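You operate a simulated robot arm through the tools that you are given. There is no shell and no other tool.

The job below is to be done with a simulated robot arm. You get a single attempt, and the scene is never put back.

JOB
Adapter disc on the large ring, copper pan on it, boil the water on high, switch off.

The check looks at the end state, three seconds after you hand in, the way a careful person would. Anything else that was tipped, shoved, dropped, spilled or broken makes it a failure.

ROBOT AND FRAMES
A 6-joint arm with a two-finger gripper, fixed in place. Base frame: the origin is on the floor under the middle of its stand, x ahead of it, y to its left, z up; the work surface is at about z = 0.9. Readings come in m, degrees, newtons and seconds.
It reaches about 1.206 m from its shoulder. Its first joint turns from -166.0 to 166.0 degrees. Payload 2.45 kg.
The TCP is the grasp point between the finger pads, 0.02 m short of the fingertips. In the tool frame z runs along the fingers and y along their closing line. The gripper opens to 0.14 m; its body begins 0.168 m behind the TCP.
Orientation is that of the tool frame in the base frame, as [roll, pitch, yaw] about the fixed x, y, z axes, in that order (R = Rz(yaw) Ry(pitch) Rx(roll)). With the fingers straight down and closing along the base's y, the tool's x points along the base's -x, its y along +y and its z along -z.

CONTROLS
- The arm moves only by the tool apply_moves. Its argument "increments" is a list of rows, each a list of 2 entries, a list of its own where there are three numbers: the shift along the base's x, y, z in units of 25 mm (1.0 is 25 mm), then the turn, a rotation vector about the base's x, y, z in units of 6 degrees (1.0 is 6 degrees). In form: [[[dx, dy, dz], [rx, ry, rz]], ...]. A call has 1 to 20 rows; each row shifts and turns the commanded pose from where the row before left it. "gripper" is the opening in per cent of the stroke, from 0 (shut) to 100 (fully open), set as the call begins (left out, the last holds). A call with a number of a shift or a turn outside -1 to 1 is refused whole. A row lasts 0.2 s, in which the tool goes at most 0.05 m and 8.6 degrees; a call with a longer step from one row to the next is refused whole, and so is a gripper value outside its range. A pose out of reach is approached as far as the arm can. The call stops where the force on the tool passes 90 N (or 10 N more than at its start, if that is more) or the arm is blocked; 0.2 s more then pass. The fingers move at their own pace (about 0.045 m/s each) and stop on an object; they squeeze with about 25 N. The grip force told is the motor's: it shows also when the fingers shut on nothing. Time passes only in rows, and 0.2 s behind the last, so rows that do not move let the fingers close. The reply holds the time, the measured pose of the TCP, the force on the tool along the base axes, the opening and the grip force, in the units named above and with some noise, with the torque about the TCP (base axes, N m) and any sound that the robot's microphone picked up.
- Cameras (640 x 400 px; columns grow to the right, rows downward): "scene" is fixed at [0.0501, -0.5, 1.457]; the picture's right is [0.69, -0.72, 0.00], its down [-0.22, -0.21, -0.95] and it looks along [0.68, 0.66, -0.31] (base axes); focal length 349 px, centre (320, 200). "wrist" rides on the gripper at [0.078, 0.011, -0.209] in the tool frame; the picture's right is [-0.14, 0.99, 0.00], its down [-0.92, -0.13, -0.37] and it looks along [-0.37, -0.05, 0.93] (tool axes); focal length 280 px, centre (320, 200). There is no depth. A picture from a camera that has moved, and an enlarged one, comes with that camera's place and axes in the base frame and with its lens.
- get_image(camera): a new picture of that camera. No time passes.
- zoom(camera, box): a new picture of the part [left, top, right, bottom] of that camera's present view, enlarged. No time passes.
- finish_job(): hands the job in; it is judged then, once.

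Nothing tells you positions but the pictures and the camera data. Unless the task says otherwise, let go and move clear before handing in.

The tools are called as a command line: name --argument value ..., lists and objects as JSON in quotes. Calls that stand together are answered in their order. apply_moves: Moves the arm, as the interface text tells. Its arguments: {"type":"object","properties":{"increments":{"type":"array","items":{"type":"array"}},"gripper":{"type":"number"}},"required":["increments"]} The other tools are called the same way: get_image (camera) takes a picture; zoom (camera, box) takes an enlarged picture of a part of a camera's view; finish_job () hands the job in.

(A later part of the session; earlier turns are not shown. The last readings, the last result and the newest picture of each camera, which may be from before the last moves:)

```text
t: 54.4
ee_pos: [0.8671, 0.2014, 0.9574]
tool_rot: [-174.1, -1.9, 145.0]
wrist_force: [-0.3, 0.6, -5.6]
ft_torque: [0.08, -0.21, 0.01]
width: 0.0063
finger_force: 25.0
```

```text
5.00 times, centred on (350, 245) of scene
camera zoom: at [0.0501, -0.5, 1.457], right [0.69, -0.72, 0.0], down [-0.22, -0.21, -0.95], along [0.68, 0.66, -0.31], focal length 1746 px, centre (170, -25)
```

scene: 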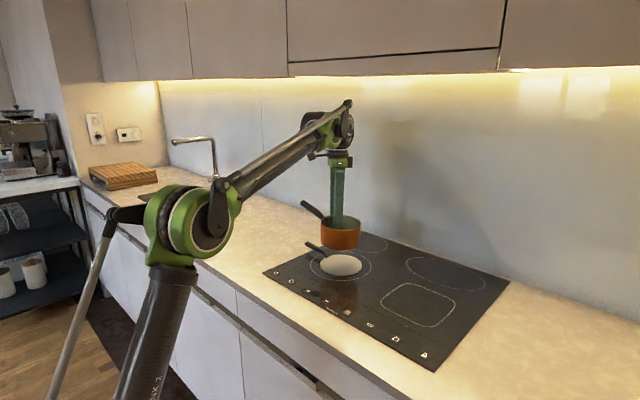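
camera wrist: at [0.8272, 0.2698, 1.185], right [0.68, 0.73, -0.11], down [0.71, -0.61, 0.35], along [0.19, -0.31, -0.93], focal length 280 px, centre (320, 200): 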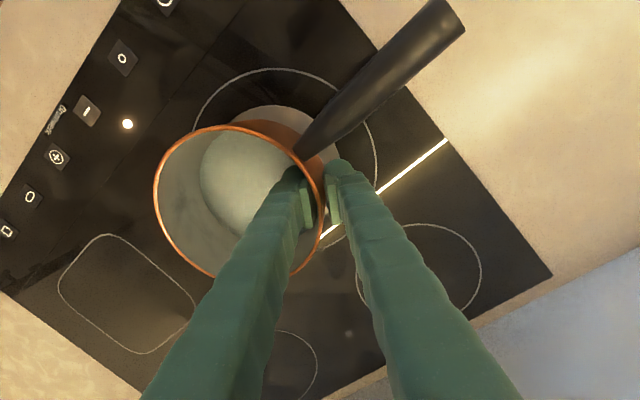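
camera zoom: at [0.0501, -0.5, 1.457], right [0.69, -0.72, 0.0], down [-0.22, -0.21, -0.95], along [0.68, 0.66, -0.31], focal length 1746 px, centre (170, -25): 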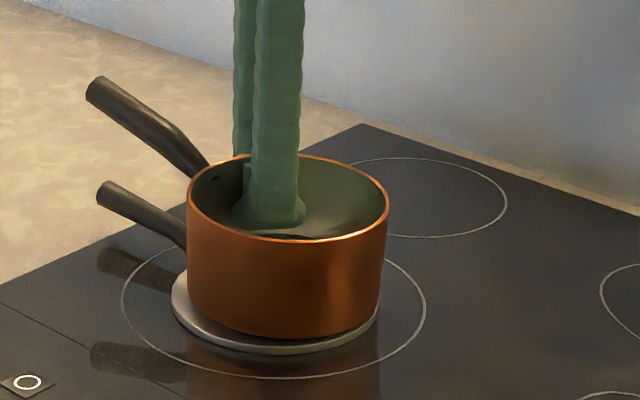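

apply_moves --increments '[[[0, 0, -0.1], [0, 0, 0]], [[0, 0, 0], [0, 0, 0]]]' --gripper 0

apply_moves --increments '[[[0, 0, -0.1], [0, 0, 0]], [[0, 0, 0], [0, 0, 0]]]' --gripper 0

zoom --camera "scene" --box '[310, 205, 390, 285]'

```text
t: 55.0
ee_pos: [0.8666, 0.2018, 0.9546]
tool_rot: [-174.1, -1.9, 145.0]
wrist_force: [0.3, 0.8, -2.5]
ft_torque: [-0.17, -0.24, 0.06]
width: 0.0061
finger_force: 25.4
```

```text
t: 55.6
ee_pos: [0.8675, 0.202, 0.9526]
tool_rot: [-174.1, -1.8, 144.9]
wrist_force: [1.0, 5.0, 8.7]
ft_torque: [-0.3, -0.62, 0.17]
width: 0.0064
finger_force: 24.8
```

```text
5.00 times, centred on (350, 245) of scene
camera zoom: at [0.0501, -0.5, 1.457], right [0.69, -0.72, 0.0], down [-0.22, -0.21, -0.95], along [0.68, 0.66, -0.31], focal length 1746 px, centre (170, -25)
```

zoom: 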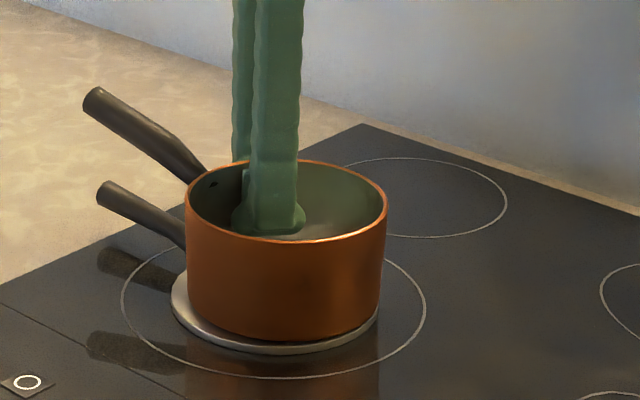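

The pan has landed on the disc. I'll relieve the slight push, open the fingers and rise straight out.

apply_moves --increments '[[[0, 0, 0.04], [0, 0, 0]], [[0, 0, 0], [0, 0, 0]]]' --gripper 0

apply_moves --increments '[[[0, 0, 0], [0, 0, 0]], [[0, 0, 0], [0, 0, 0]], [[0, 0, 0], [0, 0, 0]]]' --gripper 28

get_image --camera "wrist"

zoom --camera "scene" --box '[310, 205, 390, 285]'

```text
t: 56.2
ee_pos: [0.8669, 0.2013, 0.9536]
tool_rot: [-174.1, -1.9, 144.9]
wrist_force: [0.6, 0.3, -5.3]
ft_torque: [-0.02, -0.19, -0.02]
width: 0.0061
finger_force: 24.5
```

```text
t: 57.0
ee_pos: [0.8671, 0.2014, 0.9536]
tool_rot: [-174.1, -1.8, 145.0]
wrist_force: [0.2, -1.0, 1.3]
ft_torque: [0.02, 0.03, 0.01]
width: 0.0394
finger_force: 0.0
```

```text
taken
camera wrist: at [0.827, 0.2698, 1.1636], right [0.68, 0.73, -0.11], down [0.71, -0.61, 0.35], along [0.19, -0.31, -0.93], focal length 280 px, centre (320, 200)
```

wrist: 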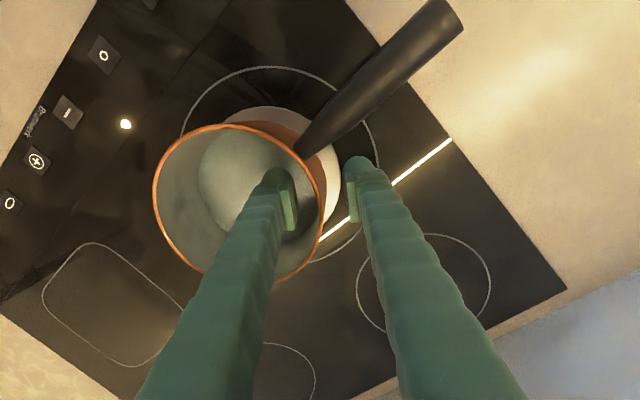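

```text
5.00 times, centred on (350, 245) of scene
camera zoom: at [0.0501, -0.5, 1.457], right [0.69, -0.72, 0.0], down [-0.22, -0.21, -0.95], along [0.68, 0.66, -0.31], focal length 1746 px, centre (170, -25)
```

zoom: 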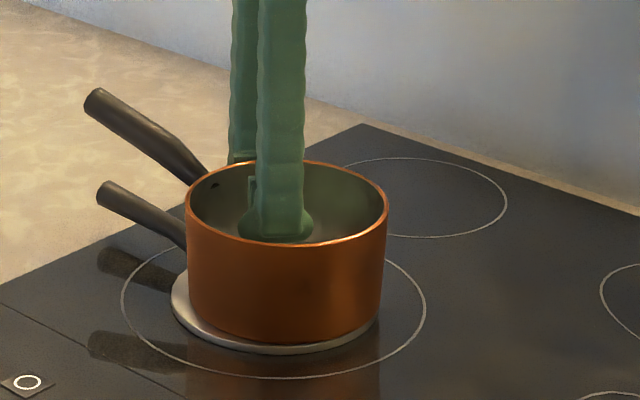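

The pan sits flat on the disc with both handles apart. Rising straight up now, then re-levelling the tool.

apply_moves --increments '[[[0, 0, 0.3], [0, 0, 0]], [[0, 0, 0.6], [0, 0, 0]], [[0, 0, 0.8], [0, 0, 0]], [[0, 0, 1], [0, 0, 0]], [[0, 0, 1], [0, 0, 0]], [[0, 0, 0.5], [0.31, -0.415, 0]], [[0, 0, 0], [0.31, -0.415, 0]], [[0, 0, 0], [0, 0, 0]]]' --gripper 28

get_image --camera "wrist"

get_image --camera "scene"

zoom --camera "scene" --box '[310, 205, 390, 285]'

```text
t: 58.8
ee_pos: [0.8671, 0.2024, 1.0591]
tool_rot: [-180.0, 0.1, 145.1]
wrist_force: [-0.2, -0.1, 0.3]
ft_torque: [-0.03, -0.02, -0.01]
width: 0.0391
finger_force: 0.0
```

```text
taken
camera wrist: at [0.8089, 0.2564, 1.2685], right [0.68, 0.73, 0.0], down [0.68, -0.63, 0.37], along [0.27, -0.25, -0.93], focal length 280 px, centre (320, 200)
```

wrist: 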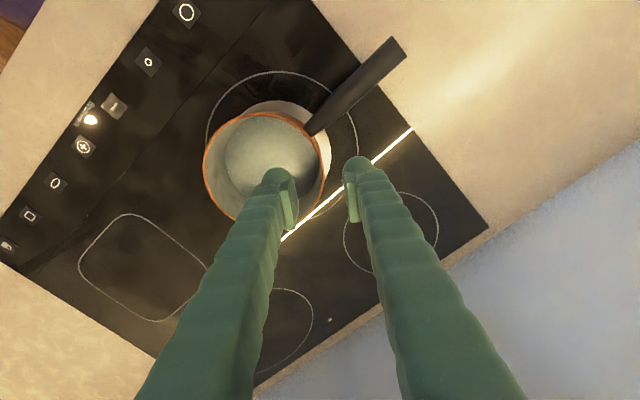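

```text
taken
```

scene: 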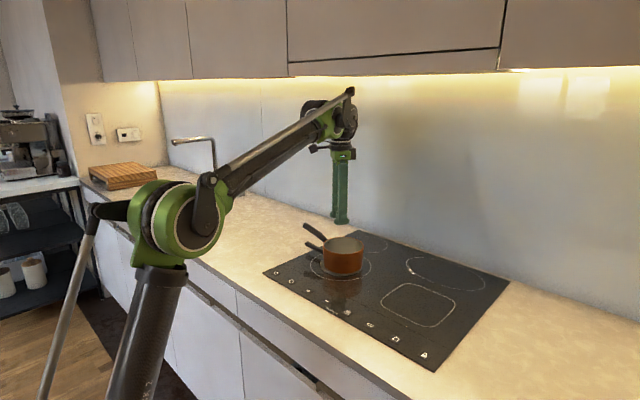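

```text
5.00 times, centred on (350, 245) of scene
camera zoom: at [0.0501, -0.5, 1.457], right [0.69, -0.72, 0.0], down [-0.22, -0.21, -0.95], along [0.68, 0.66, -0.31], focal length 1746 px, centre (170, -25)
```

zoom: 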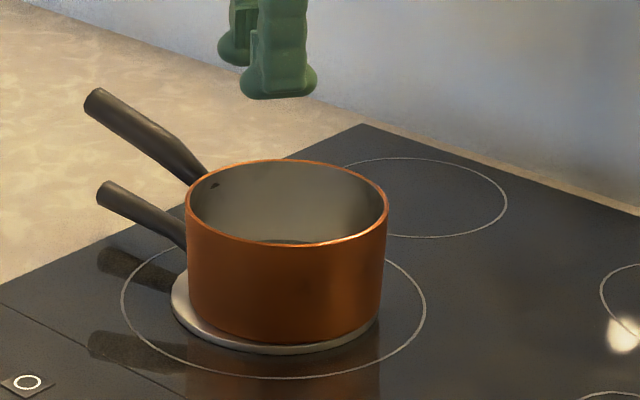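

The pan is stable on the disc over the large ring. Now for the controls: from +y to −y the keys read power, large ring, small ring, minus, plus, oval, square, lock, at x ≈ 0.653 and about 72 mm apart, with power near y = 0.274. I'll close the fingers, raise, and move above the power key with the tool turned back so the tip is narrow along the key row.

apply_moves --increments '[[[0, 0, 0.8], [0, 0, 0]], [[0, 0, 0.8], [0, 0, 0]], [[-0.856, 0.287, 0], [0, 0, -0.9167]], [[-0.856, 0.287, 0], [0, 0, -0.9167]], [[-0.856, 0.287, 0], [0, 0, -0.9167]], [[-0.856, 0.287, 0], [0, 0, -0.9167]], [[-0.856, 0.287, 0], [0, 0, -0.9167]], [[-0.856, 0.287, 0], [0, 0, -0.9167]], [[-0.856, 0.287, 0], [0, 0, -0.9167]], [[-0.856, 0.287, 0], [0, 0, -0.9167]], [[-0.856, 0.287, 0], [0, 0, -0.9167]], [[-0.856, 0.287, 0], [0, 0, -0.9167]], [[0, 0, 0], [0, 0, 0]]]' --gripper 0

get_image --camera "wrist"

get_image --camera "scene"

```text
t: 61.6
ee_pos: [0.6524, 0.2743, 1.0993]
tool_rot: [179.9, 0.0, 90.0]
wrist_force: [0.0, -0.1, 0.2]
ft_torque: [-0.04, -0.02, -0.04]
width: 0.0
finger_force: 25.2
```

```text
taken
camera wrist: at [0.663, 0.3526, 1.3089], right [0.99, -0.14, 0.0], down [-0.13, -0.92, 0.37], along [-0.05, -0.37, -0.93], focal length 280 px, centre (320, 200)
```

wrist: 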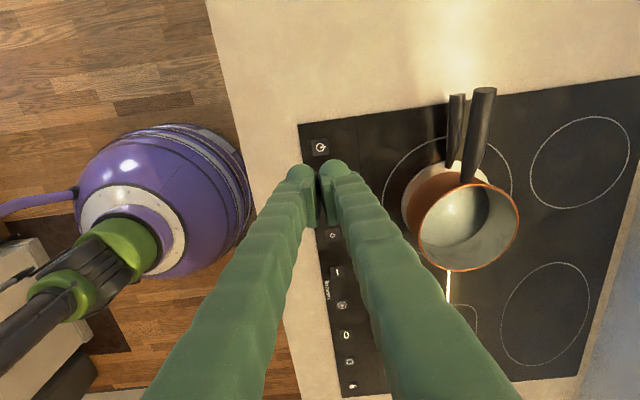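

```text
taken
```

scene: 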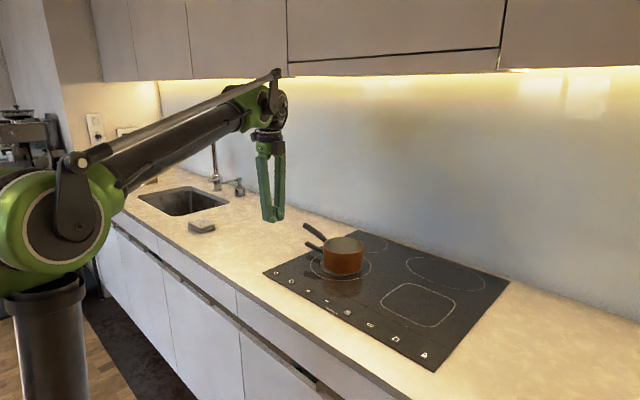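

The power key is right below the closed fingertips at (0.652, 0.2745). Descending to just above it.

apply_moves --increments '[[[0, 0, -1], [0, 0, 0]], [[0, 0, -1], [0, 0, 0]], [[0, 0, -1], [0, 0, 0]], [[0, 0, -1], [0, 0, 0]], [[0, 0, -1], [0, 0, 0]], [[0, 0, -0.8], [0, 0, 0]], [[0, 0, -0.6], [0, 0, 0]], [[0, 0, -0.2], [0, 0, 0]], [[0, 0, 0], [0, 0, 0]]]' --gripper 0

zoom --camera "scene" --box '[250, 230, 378, 330]'

get_image --camera "wrist"

```text
t: 63.6
ee_pos: [0.6536, 0.2727, 0.9342]
tool_rot: [179.9, 0.1, 90.1]
wrist_force: [-0.1, 0.1, 0.0]
ft_torque: [-0.01, -0.01, 0.0]
width: 0.0
finger_force: 25.0
```

```text
4.00 times, centred on (314, 280) of scene
camera zoom: at [0.0501, -0.5, 1.457], right [0.69, -0.72, 0.0], down [-0.22, -0.21, -0.95], along [0.68, 0.66, -0.31], focal length 1397 px, centre (344, -120)
```

zoom: 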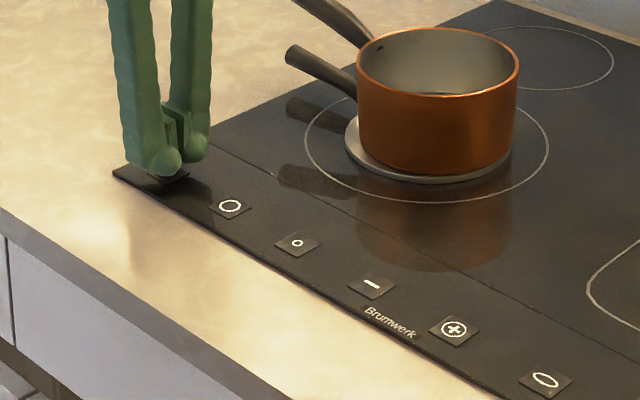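

```text
taken
camera wrist: at [0.6634, 0.3521, 1.1436], right [0.99, -0.14, 0.0], down [-0.13, -0.92, 0.37], along [-0.05, -0.37, -0.93], focal length 280 px, centre (320, 200)
```

wrist: 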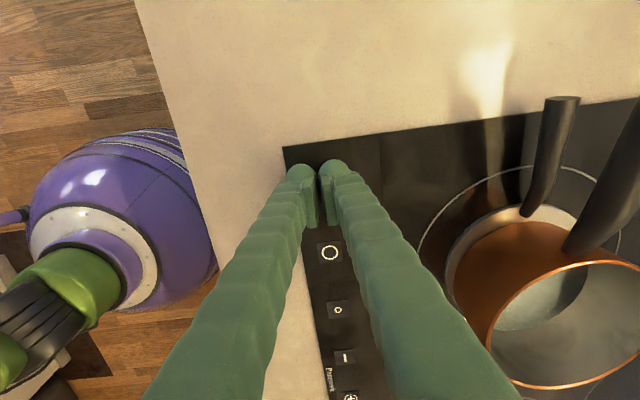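

Tips hover about 1 cm over the power key. Pressing gently in small steps.

apply_moves --increments '[[[0, 0, -0.2], [0, 0, 0]], [[0, 0, 0], [0, 0, 0]]]' --gripper 0

apply_moves --increments '[[[0, 0, -0.1], [0, 0, 0]], [[0, 0, 0], [0, 0, 0]]]' --gripper 0

```text
t: 64.2
ee_pos: [0.6521, 0.2736, 0.929]
tool_rot: [-180.0, 0.0, 90.1]
wrist_force: [0.6, 0.2, 0.1]
ft_torque: [0.02, 0.03, -0.04]
width: 0.0
finger_force: 25.2
```

```text
t: 64.8
ee_pos: [0.6527, 0.2739, 0.9262]
tool_rot: [179.9, 0.2, 90.1]
wrist_force: [-0.5, 0.0, -0.1]
ft_torque: [0.01, -0.01, -0.01]
width: 0.0
finger_force: 25.2
```

apply_moves --increments '[[[0, 0, -0.08], [0, 0, 0]], [[0, 0, 0], [0, 0, 0]]]' --gripper 0

```text
t: 65.4
ee_pos: [0.6533, 0.2726, 0.924]
tool_rot: [180.0, 0.0, 90.0]
wrist_force: [0.4, -0.6, 0.5]
ft_torque: [0.0, 0.02, 0.05]
width: 0.006
finger_force: 29.7
```

apply_moves --increments '[[[0, 0, -0.06], [0, 0, 0]], [[0, 0, 0], [0, 0, 0]]]' --gripper 0

zoom --camera "scene" --box '[250, 230, 378, 330]'

get_image --camera "wrist"

```text
t: 66.0
ee_pos: [0.6534, 0.2731, 0.9233]
tool_rot: [-180.0, 0.0, 90.1]
wrist_force: [4.0, 2.1, 16.6]
ft_torque: [0.03, -0.09, 0.03]
width: 0.006
finger_force: 29.5
```

```text
4.00 times, centred on (314, 280) of scene
camera zoom: at [0.0501, -0.5, 1.457], right [0.69, -0.72, 0.0], down [-0.22, -0.21, -0.95], along [0.68, 0.66, -0.31], focal length 1397 px, centre (344, -120)
```

zoom: 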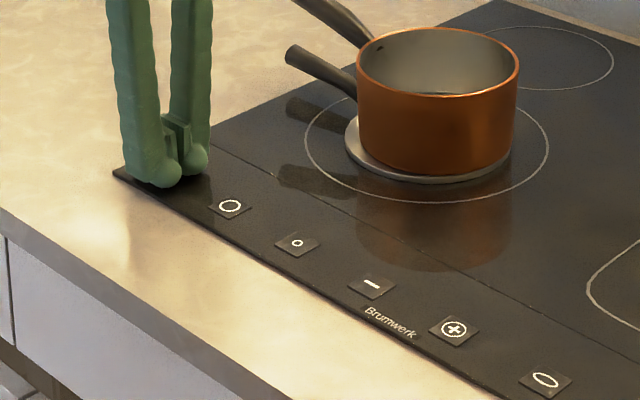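

```text
taken
camera wrist: at [0.6631, 0.3525, 1.1332], right [0.99, -0.14, 0.0], down [-0.13, -0.92, 0.37], along [-0.05, -0.37, -0.93], focal length 280 px, centre (320, 200)
```

wrist: 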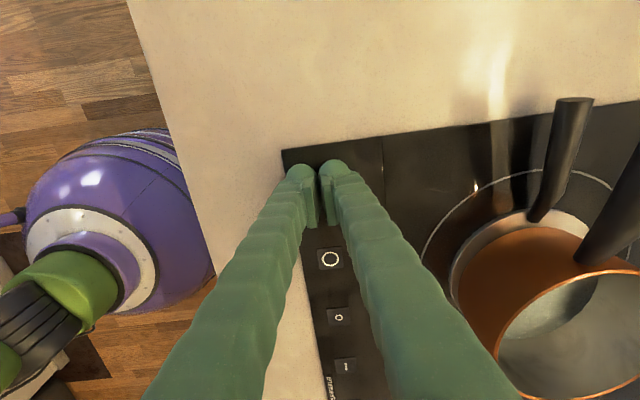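

The tips are on the key with about 17 N, but no beep so far. I'll hold for a second, then lift and look at the panel.

apply_moves --increments '[[[0, 0, 0], [0, 0, 0]], [[0, 0, 0], [0, 0, 0]], [[0, 0, 0], [0, 0, 0]]]' --gripper 0

apply_moves --increments '[[[0, 0, 0.4], [0, 0, 0]], [[0, 0, 0.8], [0, 0, 0]], [[0, 0, 0], [0, 0, 0]]]' --gripper 0

zoom --camera "scene" --box '[250, 230, 442, 380]'

```text
t: 66.8
ee_pos: [0.6525, 0.2725, 0.9233]
tool_rot: [179.9, 0.0, 90.1]
wrist_force: [8.5, 4.8, 25.8]
ft_torque: [0.12, -0.19, -0.01]
width: 0.0059
finger_force: 29.0
```

```text
t: 67.6
ee_pos: [0.6532, 0.2735, 0.9528]
tool_rot: [180.0, 0.1, 90.2]
wrist_force: [0.0, -0.3, 0.2]
ft_torque: [0.03, -0.01, 0.01]
width: 0.0
finger_force: 29.3
```

```text
2.67 times, centred on (346, 305) of scene
camera zoom: at [0.0501, -0.5, 1.457], right [0.69, -0.72, 0.0], down [-0.22, -0.21, -0.95], along [0.68, 0.66, -0.31], focal length 931 px, centre (251, -80)
```

zoom: 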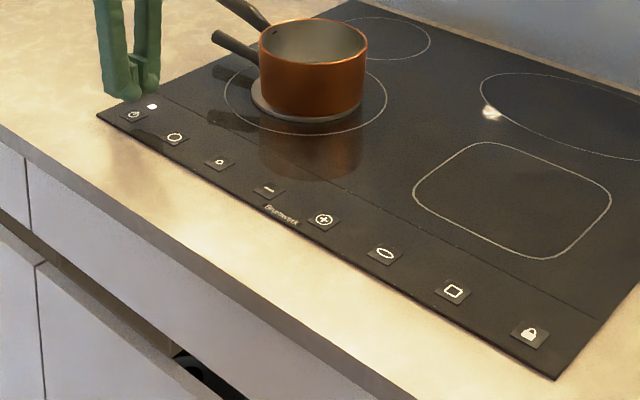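

A white dot has appeared next to the power key. I'll zoom in there.

zoom --camera "scene" --box '[270, 255, 366, 330]'

get_image --camera "wrist"

zoom --camera "scene" --box '[334, 295, 446, 375]'

```text
5.33 times, centred on (318, 292) of scene
camera zoom: at [0.0501, -0.5, 1.457], right [0.69, -0.72, 0.0], down [-0.22, -0.21, -0.95], along [0.68, 0.66, -0.31], focal length 1862 px, centre (331, -293)
```

zoom: 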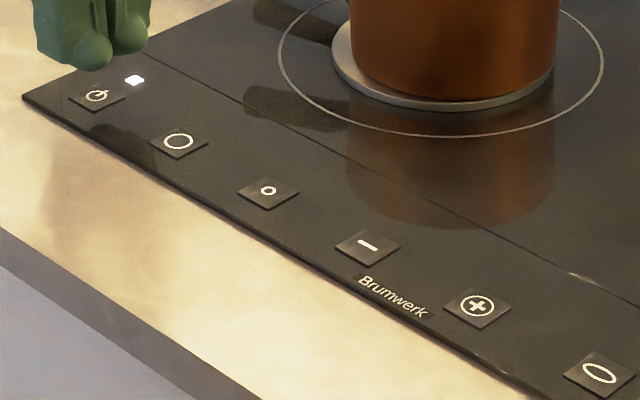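

```text
taken
camera wrist: at [0.6632, 0.3523, 1.1624], right [0.99, -0.14, 0.0], down [-0.13, -0.92, 0.37], along [-0.05, -0.37, -0.93], focal length 280 px, centre (320, 200)
```

wrist: 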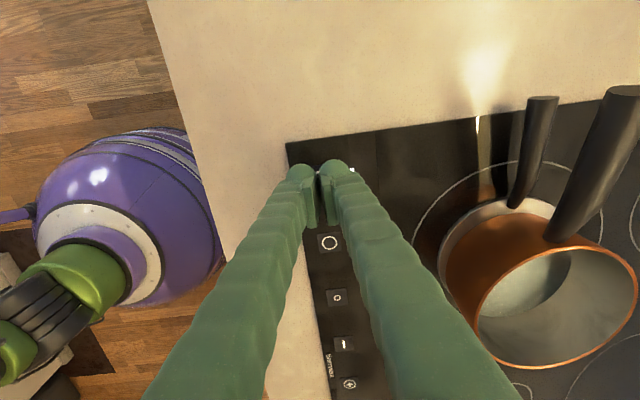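

```text
5.00 times, centred on (390, 335) of scene
camera zoom: at [0.0501, -0.5, 1.457], right [0.69, -0.72, 0.0], down [-0.22, -0.21, -0.95], along [0.68, 0.66, -0.31], focal length 1746 px, centre (-30, -475)
```

zoom: 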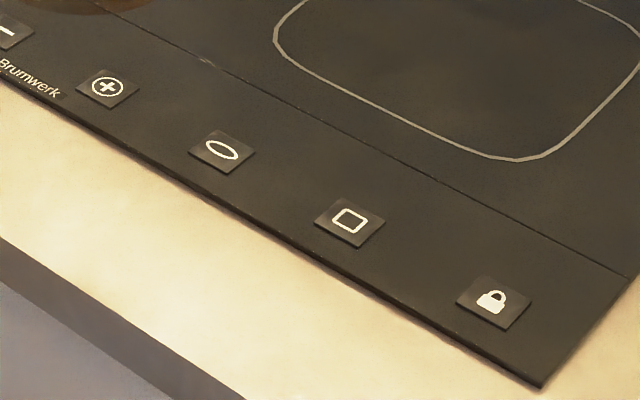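

The power indicator is lit, so the hob is on. Next is the large-ring key at y ≈ 0.2015: move over, press to the same depth, release.

apply_moves --increments '[[[0, -1, 0], [0, 0, 0]], [[-0.03, -1, 0], [0, 0, 0]], [[0, -0.88, 0], [0, 0, 0]], [[0, 0, -0.6], [0, 0, 0]], [[0, 0, -0.5], [0, 0, 0]], [[0, 0, -0.1], [0, 0, 0]], [[0, 0, 0], [0, 0, 0]], [[0, 0, 0], [0, 0, 0]]]' --gripper 0

apply_moves --increments '[[[0, 0, 0.4], [0, 0, 0]], [[0, 0, 0.8], [0, 0, 0]]]' --gripper 0

zoom --camera "scene" --box '[270, 245, 398, 335]'

get_image --camera "wrist"

```text
t: 69.4
ee_pos: [0.6522, 0.2024, 0.9235]
tool_rot: [179.8, 0.0, 90.0]
wrist_force: [4.8, 0.3, 19.9]
ft_torque: [0.0, -0.1, 0.01]
width: 0.0057
finger_force: 29.5
```

```text
t: 70.0
ee_pos: [0.653, 0.2019, 0.953]
tool_rot: [179.9, 0.0, 90.1]
wrist_force: [-1.0, 0.6, -0.8]
ft_torque: [-0.02, 0.03, -0.01]
width: 0.0
finger_force: 29.5
```

```text
4.44 times, centred on (334, 290) of scene
camera zoom: at [0.0501, -0.5, 1.457], right [0.69, -0.72, 0.0], down [-0.22, -0.21, -0.95], along [0.68, 0.66, -0.31], focal length 1552 px, centre (258, -200)
```

zoom: 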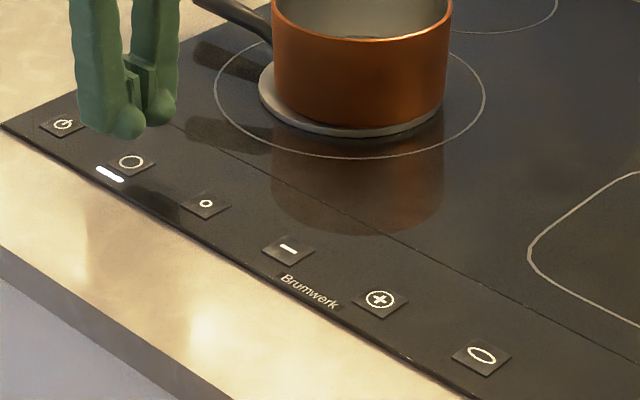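

```text
taken
camera wrist: at [0.6633, 0.2808, 1.1628], right [0.99, -0.14, 0.0], down [-0.13, -0.92, 0.37], along [-0.05, -0.37, -0.93], focal length 280 px, centre (320, 200)
```

wrist: 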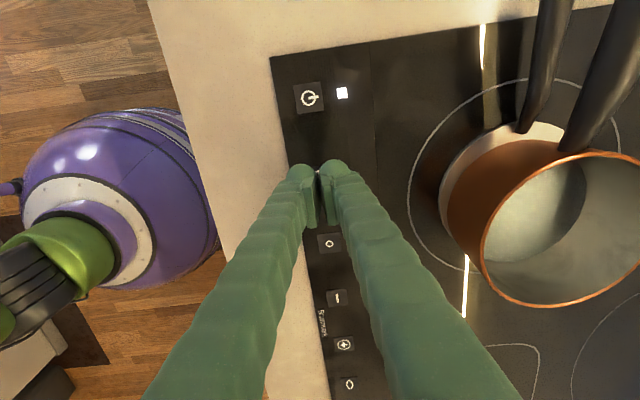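

A bar lit beside the large-ring key, so that zone is selected. Now to the plus key near y = −0.016 for the first press.

apply_moves --increments '[[[0, -0.97, 0], [0, 0, 0]], [[0, -0.97, 0], [0, 0, 0]], [[0, -0.97, 0], [0, 0, 0]], [[0, -0.97, 0], [0, 0, 0]], [[0, -0.97, 0], [0, 0, 0]], [[0, -0.97, 0], [0, 0, 0]], [[0, -0.97, 0], [0, 0, 0]], [[0, -0.97, 0], [0, 0, 0]], [[0, -0.97, 0], [0, 0, 0]], [[0, 0, -0.6], [0, 0, 0]], [[0, 0, -0.5], [0, 0, 0]], [[0, 0, -0.1], [0, 0, 0]], [[0, 0, 0], [0, 0, 0]], [[0, 0, 0], [0, 0, 0]]]' --gripper 0

apply_moves --increments '[[[0, 0, 0.4], [0, 0, 0]], [[0, 0, 0.8], [0, 0, 0]]]' --gripper 0

zoom --camera "scene" --box '[270, 255, 398, 345]'

get_image --camera "wrist"

```text
t: 73.0
ee_pos: [0.6529, -0.017, 0.9232]
tool_rot: [179.9, 0.1, 90.1]
wrist_force: [6.5, -1.2, 29.8]
ft_torque: [0.01, -0.08, 0.01]
width: 0.0058
finger_force: 29.3
```

```text
t: 73.6
ee_pos: [0.6522, -0.0156, 0.9528]
tool_rot: [179.9, 0.2, 90.2]
wrist_force: [-0.3, 0.6, -0.7]
ft_torque: [0.0, 0.01, 0.03]
width: 0.0001
finger_force: 29.0
```

```text
4.44 times, centred on (334, 300) of scene
camera zoom: at [0.0501, -0.5, 1.457], right [0.69, -0.72, 0.0], down [-0.22, -0.21, -0.95], along [0.68, 0.66, -0.31], focal length 1552 px, centre (258, -244)
```

zoom: 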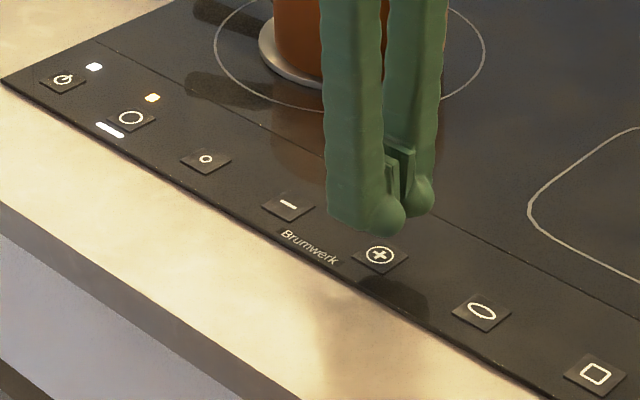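

```text
taken
camera wrist: at [0.6631, 0.0635, 1.1618], right [0.99, -0.14, 0.0], down [-0.13, -0.92, 0.37], along [-0.05, -0.37, -0.93], focal length 280 px, centre (320, 200)
```

wrist: 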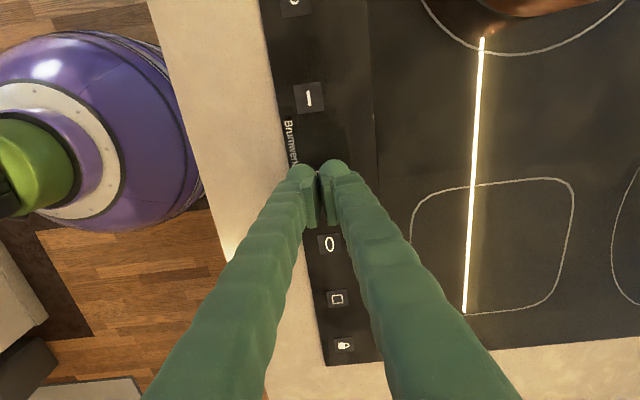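

An orange lamp came on beside the large-ring key after one plus press. I'll press plus again and watch how the level display changes.

apply_moves --increments '[[[0, 0, -0.6], [0, 0, 0]], [[0, 0, -0.5], [0, 0, 0]], [[0, 0, -0.1], [0, 0, 0]], [[0, 0, 0], [0, 0, 0]]]' --gripper 0

apply_moves --increments '[[[0, 0, 0.4], [0, 0, 0]], [[0, 0, 0.8], [0, 0, 0]]]' --gripper 0

zoom --camera "scene" --box '[270, 260, 334, 305]'

zoom --camera "scene" --box '[260, 220, 420, 340]'

```text
t: 74.6
ee_pos: [0.6527, -0.0155, 0.9235]
tool_rot: [179.9, 0.1, 90.1]
wrist_force: [5.0, 1.3, 24.2]
ft_torque: [0.03, -0.06, -0.05]
width: 0.006
finger_force: 29.1
```

```text
t: 75.2
ee_pos: [0.6521, -0.0163, 0.9511]
tool_rot: [-180.0, 0.1, 90.0]
wrist_force: [1.0, -0.1, 0.4]
ft_torque: [0.02, 0.03, 0.04]
width: 0.0
finger_force: 29.1
```

```text
8.89 times, centred on (302, 282) of scene
camera zoom: at [0.0501, -0.5, 1.457], right [0.69, -0.72, 0.0], down [-0.22, -0.21, -0.95], along [0.68, 0.66, -0.31], focal length 3104 px, centre (480, -533)
```

zoom: 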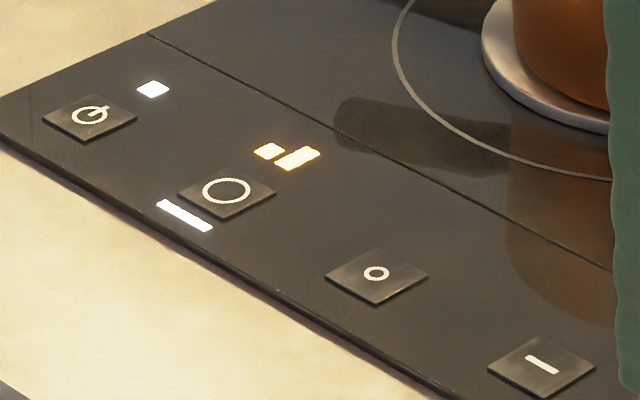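

```text
3.33 times, centred on (340, 280) of scene
camera zoom: at [0.0501, -0.5, 1.457], right [0.69, -0.72, 0.0], down [-0.22, -0.21, -0.95], along [0.68, 0.66, -0.31], focal length 1164 px, centre (253, -67)
```

zoom: 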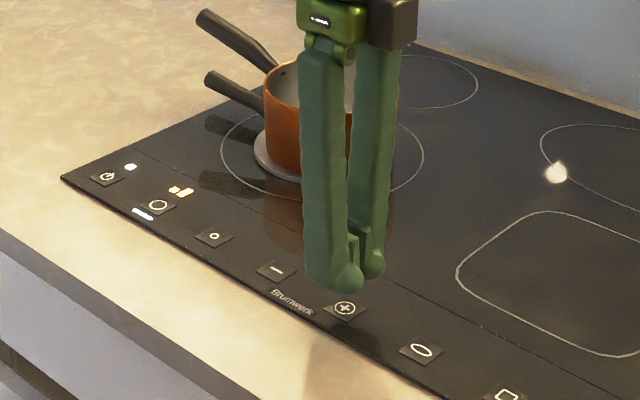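

Level 2 shows a second, taller bar, so the display is a growing bar graph. Pressing plus again.

apply_moves --increments '[[[0, 0, -0.6], [0, 0, 0]], [[0, 0, -0.5], [0, 0, 0]], [[0, 0, -0.1], [0, 0, 0]], [[0, 0, 0], [0, 0, 0]]]' --gripper 0

apply_moves --increments '[[[0, 0, 0.4], [0, 0, 0]], [[0, 0, 0.8], [0, 0, 0]]]' --gripper 0

zoom --camera "scene" --box '[270, 260, 334, 305]'

```text
t: 76.2
ee_pos: [0.6526, -0.0164, 0.9232]
tool_rot: [179.9, 0.1, 90.1]
wrist_force: [1.8, -1.1, 21.0]
ft_torque: [-0.02, -0.02, -0.01]
width: 0.006
finger_force: 29.6
```

```text
t: 76.8
ee_pos: [0.6525, -0.0157, 0.9522]
tool_rot: [180.0, 0.1, 90.1]
wrist_force: [0.1, -1.3, -0.7]
ft_torque: [0.01, -0.01, 0.02]
width: 0.0
finger_force: 28.8
```

```text
8.89 times, centred on (302, 282) of scene
camera zoom: at [0.0501, -0.5, 1.457], right [0.69, -0.72, 0.0], down [-0.22, -0.21, -0.95], along [0.68, 0.66, -0.31], focal length 3104 px, centre (480, -533)
```

zoom: 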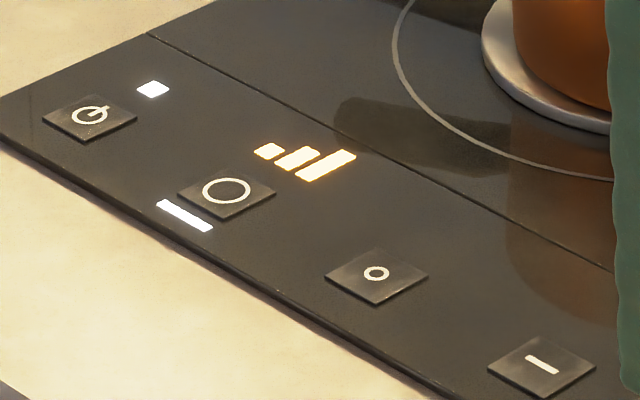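

Three bars, centred behind the key, which should be the highest setting. I'll move back over the power key so I can switch off promptly, and watch and listen for the boil.

apply_moves --increments '[[[0, 0.967, 0.05], [0, 0, 0]], [[0, 0.967, 0], [0, 0, 0]], [[0, 0.967, 0], [0, 0, 0]], [[0, 0.967, 0], [0, 0, 0]], [[0, 0.967, 0], [0, 0, 0]], [[0, 0.967, 0], [0, 0, 0]], [[0, 0.967, 0], [0, 0, 0]], [[0, 0.967, 0], [0, 0, 0]], [[0, 0.967, 0], [0, 0, 0]], [[0, 0.967, 0], [0, 0, 0]], [[0, 0.967, 0], [0, 0, 0]], [[0, 0.967, 0], [0, 0, 0]], [[0, 0, 0], [0, 0, 0]]]' --gripper 0

zoom --camera "scene" --box '[270, 215, 414, 305]'

get_image --camera "wrist"

```text
t: 79.6
ee_pos: [0.6516, 0.2737, 0.9551]
tool_rot: [180.0, 0.1, 90.2]
wrist_force: [-0.2, 1.0, 0.0]
ft_torque: [0.01, 0.02, -0.03]
width: 0.0
finger_force: 29.1
```

```text
4.44 times, centred on (342, 260) of scene
camera zoom: at [0.0501, -0.5, 1.457], right [0.69, -0.72, 0.0], down [-0.22, -0.21, -0.95], along [0.68, 0.66, -0.31], focal length 1552 px, centre (222, -67)
```

zoom: 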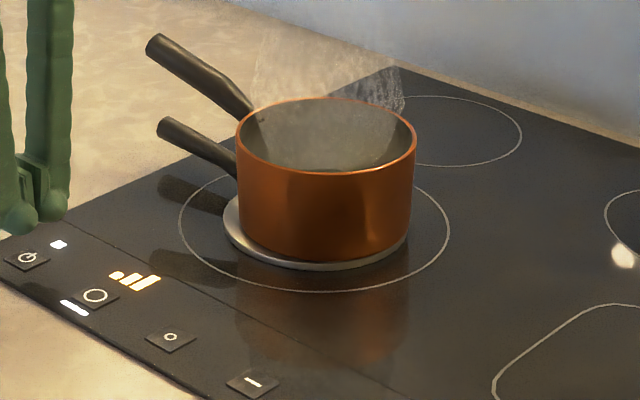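

```text
taken
camera wrist: at [0.6624, 0.3535, 1.1636], right [0.99, -0.14, 0.0], down [-0.13, -0.92, 0.37], along [-0.05, -0.37, -0.93], focal length 280 px, centre (320, 200)
```

wrist: 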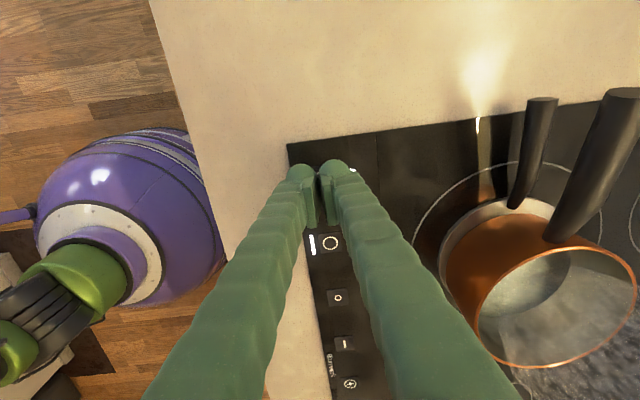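

Steam is already rising from the pan. I'll wait in short spells and look for bubbling before switching off.

apply_moves --increments '[[[0, 0, 0], [0, 0, 0]], [[0, 0, 0], [0, 0, 0]], [[0, 0, 0], [0, 0, 0]], [[0, 0, 0], [0, 0, 0]], [[0, 0, 0], [0, 0, 0]]]' --gripper 0

zoom --camera "scene" --box '[310, 205, 390, 285]'

zoom --camera "wrist" --box '[430, 180, 640, 400]'

```text
t: 80.8
ee_pos: [0.6529, 0.2746, 0.9535]
tool_rot: [179.9, 0.1, 90.1]
wrist_force: [0.5, 0.4, -0.5]
ft_torque: [0.01, 0.01, -0.02]
width: 0.0
finger_force: 29.7
```

```text
5.00 times, centred on (350, 245) of scene
camera zoom: at [0.0501, -0.5, 1.457], right [0.69, -0.72, 0.0], down [-0.22, -0.21, -0.95], along [0.68, 0.66, -0.31], focal length 1746 px, centre (170, -25)
```

zoom: 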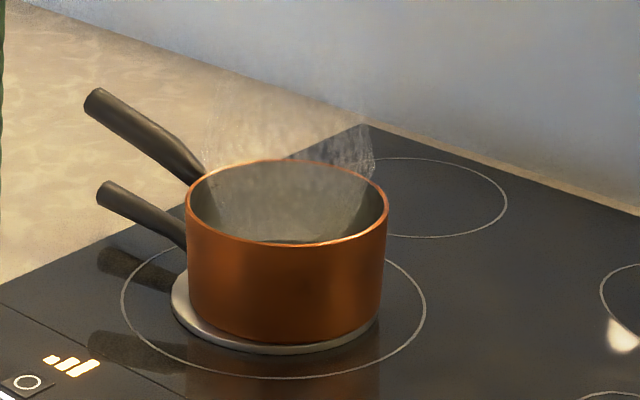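

```text
1.82 times, centred on (535, 290) of wrist
camera zoom: at [0.6625, 0.3533, 1.1636], right [0.99, -0.14, 0.0], down [-0.13, -0.92, 0.37], along [-0.05, -0.37, -0.93], focal length 510 px, centre (-71, 36)
```

zoom: 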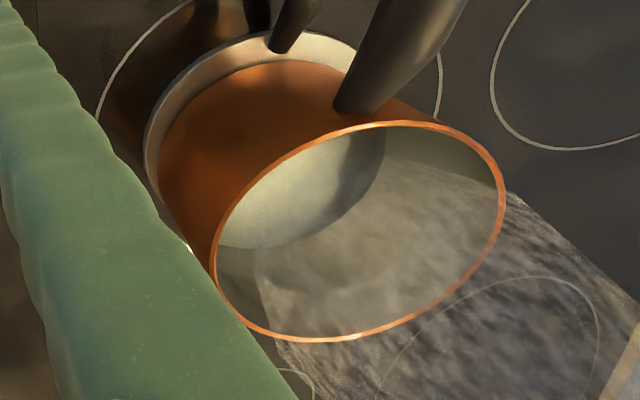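

apply_moves --increments '[[[0, 0, 0], [0, 0, 0]], [[0, 0, 0], [0, 0, 0]], [[0, 0, 0], [0, 0, 0]], [[0, 0, 0], [0, 0, 0]], [[0, 0, 0], [0, 0, 0]], [[0, 0, 0], [0, 0, 0]], [[0, 0, 0], [0, 0, 0]], [[0, 0, 0], [0, 0, 0]]]' --gripper 0

zoom --camera "scene" --box '[290, 195, 402, 285]'

zoom --camera "wrist" --box '[430, 180, 640, 400]'

```text
t: 82.6
ee_pos: [0.6523, 0.2731, 0.9546]
tool_rot: [-179.9, 0.0, 90.1]
wrist_force: [0.7, -0.5, 0.3]
ft_torque: [0.02, -0.01, 0.01]
width: 0.0002
finger_force: 29.0
```

```text
4.44 times, centred on (346, 240) of scene
camera zoom: at [0.0501, -0.5, 1.457], right [0.69, -0.72, 0.0], down [-0.22, -0.21, -0.95], along [0.68, 0.66, -0.31], focal length 1552 px, centre (204, 22)
```

zoom: 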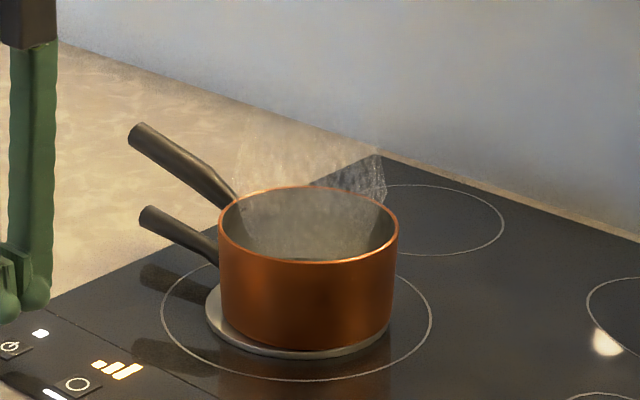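

```text
1.82 times, centred on (535, 290) of wrist
camera zoom: at [0.6625, 0.3533, 1.1636], right [0.99, -0.14, 0.0], down [-0.13, -0.92, 0.37], along [-0.05, -0.37, -0.93], focal length 510 px, centre (-71, 36)
```

zoom: 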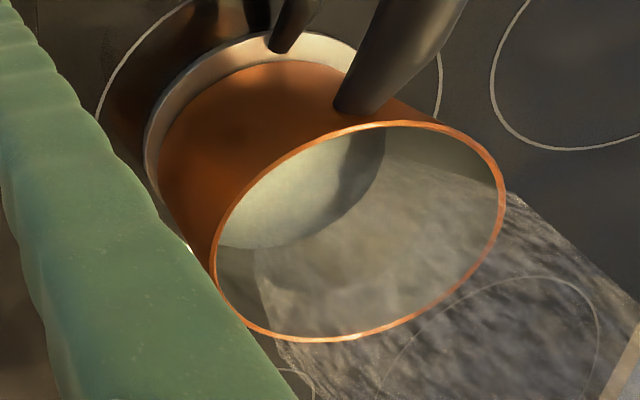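

Light steam, but no bubbling yet. I'll keep waiting.

apply_moves --increments '[[[0, 0, 0], [0, 0, 0]], [[0, 0, 0], [0, 0, 0]], [[0, 0, 0], [0, 0, 0]], [[0, 0, 0], [0, 0, 0]], [[0, 0, 0], [0, 0, 0]], [[0, 0, 0], [0, 0, 0]], [[0, 0, 0], [0, 0, 0]], [[0, 0, 0], [0, 0, 0]], [[0, 0, 0], [0, 0, 0]], [[0, 0, 0], [0, 0, 0]], [[0, 0, 0], [0, 0, 0]], [[0, 0, 0], [0, 0, 0]]]' --gripper 0

zoom --camera "scene" --box '[290, 195, 402, 285]'

zoom --camera "wrist" --box '[430, 180, 640, 400]'

```text
t: 85.2
ee_pos: [0.6526, 0.273, 0.9539]
tool_rot: [180.0, 0.1, 90.0]
wrist_force: [0.3, -0.4, -1.2]
ft_torque: [-0.02, -0.02, 0.01]
width: 0.0001
finger_force: 29.6
```

```text
4.44 times, centred on (346, 240) of scene
camera zoom: at [0.0501, -0.5, 1.457], right [0.69, -0.72, 0.0], down [-0.22, -0.21, -0.95], along [0.68, 0.66, -0.31], focal length 1552 px, centre (204, 22)
```

zoom: 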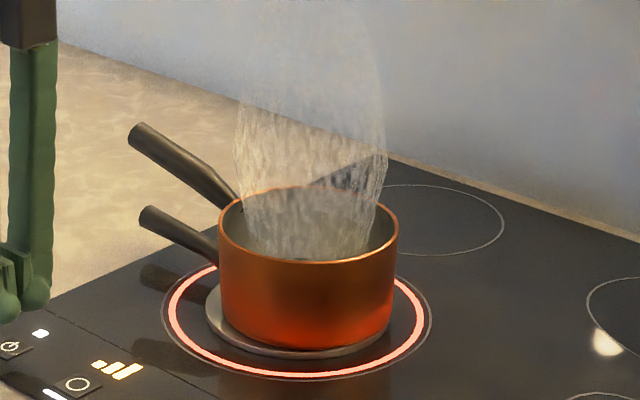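

```text
1.82 times, centred on (535, 290) of wrist
camera zoom: at [0.6625, 0.3533, 1.1636], right [0.99, -0.14, 0.0], down [-0.13, -0.92, 0.37], along [-0.05, -0.37, -0.93], focal length 510 px, centre (-71, 36)
```

zoom: 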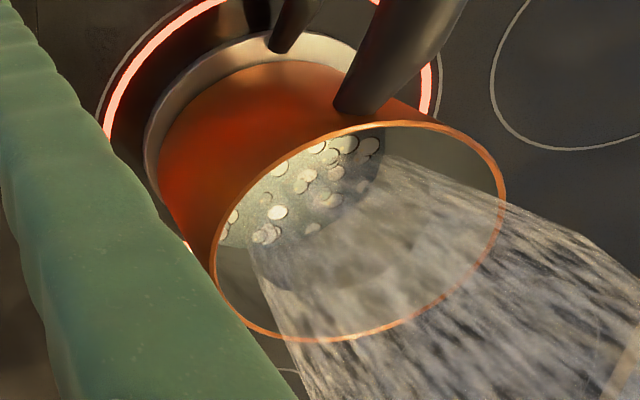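

The water is boiling: large bubbles, strong steam, and the ring glowing. I'll give it a brief moment to be sure, then press power off.

apply_moves --increments '[[[0, 0, 0], [0, 0, 0]], [[0, 0, 0], [0, 0, 0]], [[0, 0, 0], [0, 0, 0]], [[0, 0, 0], [0, 0, 0]]]' --gripper 0

zoom --camera "wrist" --box '[430, 180, 640, 400]'

apply_moves --increments '[[[0, 0, -0.6], [0, 0, 0]], [[0, 0, -0.5], [0, 0, 0]], [[0, 0, -0.15], [0, 0, 0]], [[0, 0, 0], [0, 0, 0]], [[0, 0, 0], [0, 0, 0]], [[0, 0, 0], [0, 0, 0]]]' --gripper 0

apply_moves --increments '[[[0, 0, 0.45], [0, 0, 0]], [[0, 0, 0.8], [0, 0, 0]]]' --gripper 0

zoom --camera "scene" --box '[270, 205, 414, 305]'

get_image --camera "wrist"

```text
t: 86.2
ee_pos: [0.6525, 0.2744, 0.9546]
tool_rot: [179.9, 0.0, 90.1]
wrist_force: [-0.7, -0.2, 0.4]
ft_torque: [-0.02, 0.04, 0.01]
width: 0.0
finger_force: 29.7
```

```text
1.82 times, centred on (535, 290) of wrist
camera zoom: at [0.6625, 0.3533, 1.1636], right [0.99, -0.14, 0.0], down [-0.13, -0.92, 0.37], along [-0.05, -0.37, -0.93], focal length 510 px, centre (-71, 36)
```

zoom: 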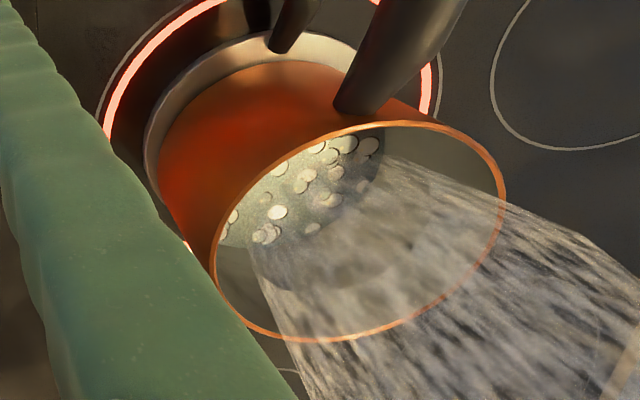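

```text
t: 87.6
ee_pos: [0.6521, 0.274, 0.9236]
tool_rot: [179.9, 0.0, 90.2]
wrist_force: [7.9, 4.9, 28.5]
ft_torque: [0.07, -0.16, 0.03]
width: 0.0059
finger_force: 28.9
```

```text
t: 88.2
ee_pos: [0.652, 0.2741, 0.9544]
tool_rot: [180.0, 0.1, 90.1]
wrist_force: [0.5, 0.0, 0.6]
ft_torque: [0.0, 0.01, 0.05]
width: 0.0003
finger_force: 30.0
```

```text
4.00 times, centred on (342, 255) of scene
camera zoom: at [0.0501, -0.5, 1.457], right [0.69, -0.72, 0.0], down [-0.22, -0.21, -0.95], along [0.68, 0.66, -0.31], focal length 1397 px, centre (232, -20)
```

zoom: 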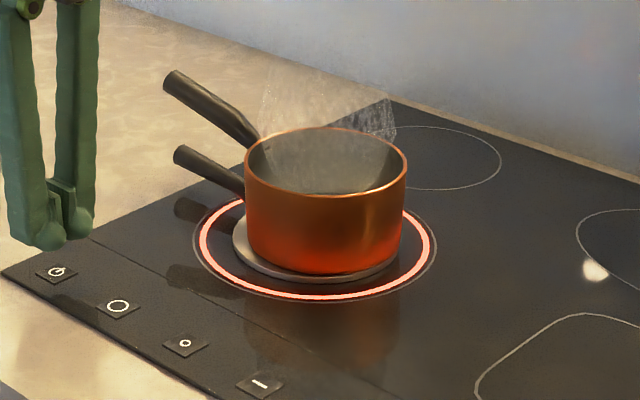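

```text
taken
camera wrist: at [0.6624, 0.3534, 1.1638], right [0.99, -0.14, 0.0], down [-0.13, -0.92, 0.37], along [-0.05, -0.37, -0.93], focal length 280 px, centre (320, 200)
```

wrist: 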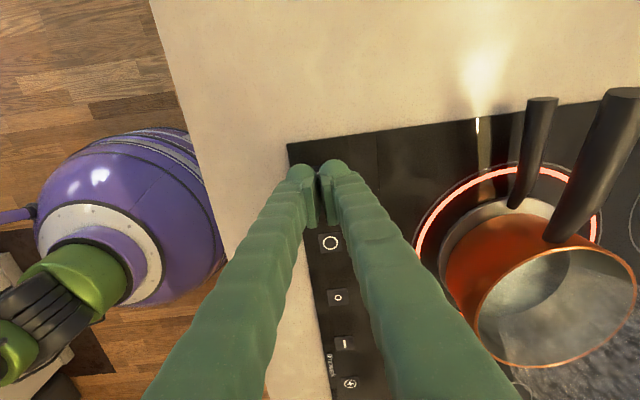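

All indicators are off, the bubbling has stopped, and the ring only shows residual glow. I'll raise the arm clear and do a final check.

apply_moves --increments '[[[-0.3, 0.3, 1], [0, 0, 0]], [[-0.5, 0.5, 1], [0, 0, 0]], [[-0.5, 0.5, 1], [0, 0, 0]], [[-0.5, 0.5, 1], [0, 0, 0]], [[-0.5, 0.5, 1], [0, 0, 0]], [[-0.5, 0.5, 1], [0, 0, 0]], [[-0.5, 0.3, 1], [0, 0, 0]], [[0, 0, 0.5], [0, 0, 0]], [[0, 0, 0], [0, 0, 0]]]' --gripper 20

get_image --camera "scene"

zoom --camera "scene" --box '[260, 205, 440, 375]'

get_image --camera "wrist"

```text
t: 90.2
ee_pos: [0.5705, 0.3519, 1.1415]
tool_rot: [-180.0, 0.1, 90.1]
wrist_force: [-0.7, -0.7, -0.3]
ft_torque: [0.0, 0.02, -0.03]
width: 0.028
finger_force: 0.1
```

```text
taken
```

scene: 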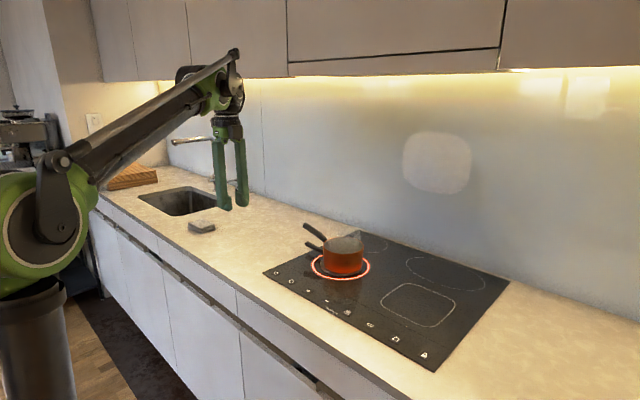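

```text
2.35 times, centred on (350, 290) of scene
camera zoom: at [0.0501, -0.5, 1.457], right [0.69, -0.72, 0.0], down [-0.22, -0.21, -0.95], along [0.68, 0.66, -0.31], focal length 822 px, centre (249, -12)
```

zoom: 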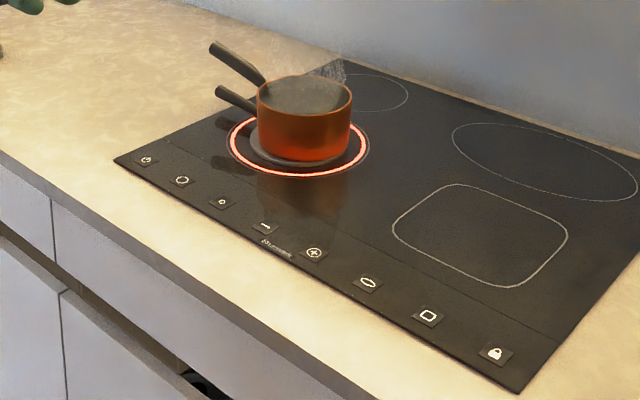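

```text
taken
camera wrist: at [0.5809, 0.4313, 1.3514], right [0.99, -0.14, 0.0], down [-0.13, -0.92, 0.37], along [-0.05, -0.37, -0.93], focal length 280 px, centre (320, 200)
```

wrist: 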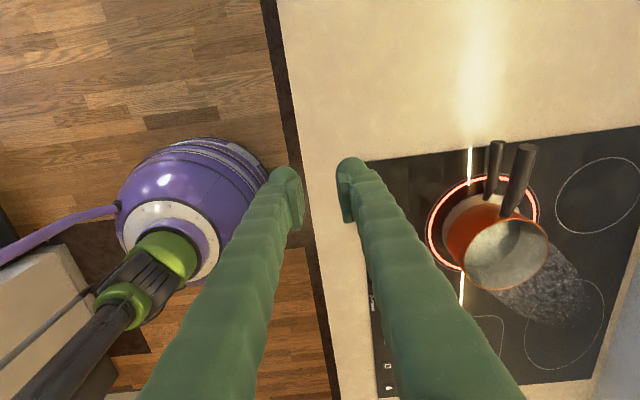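

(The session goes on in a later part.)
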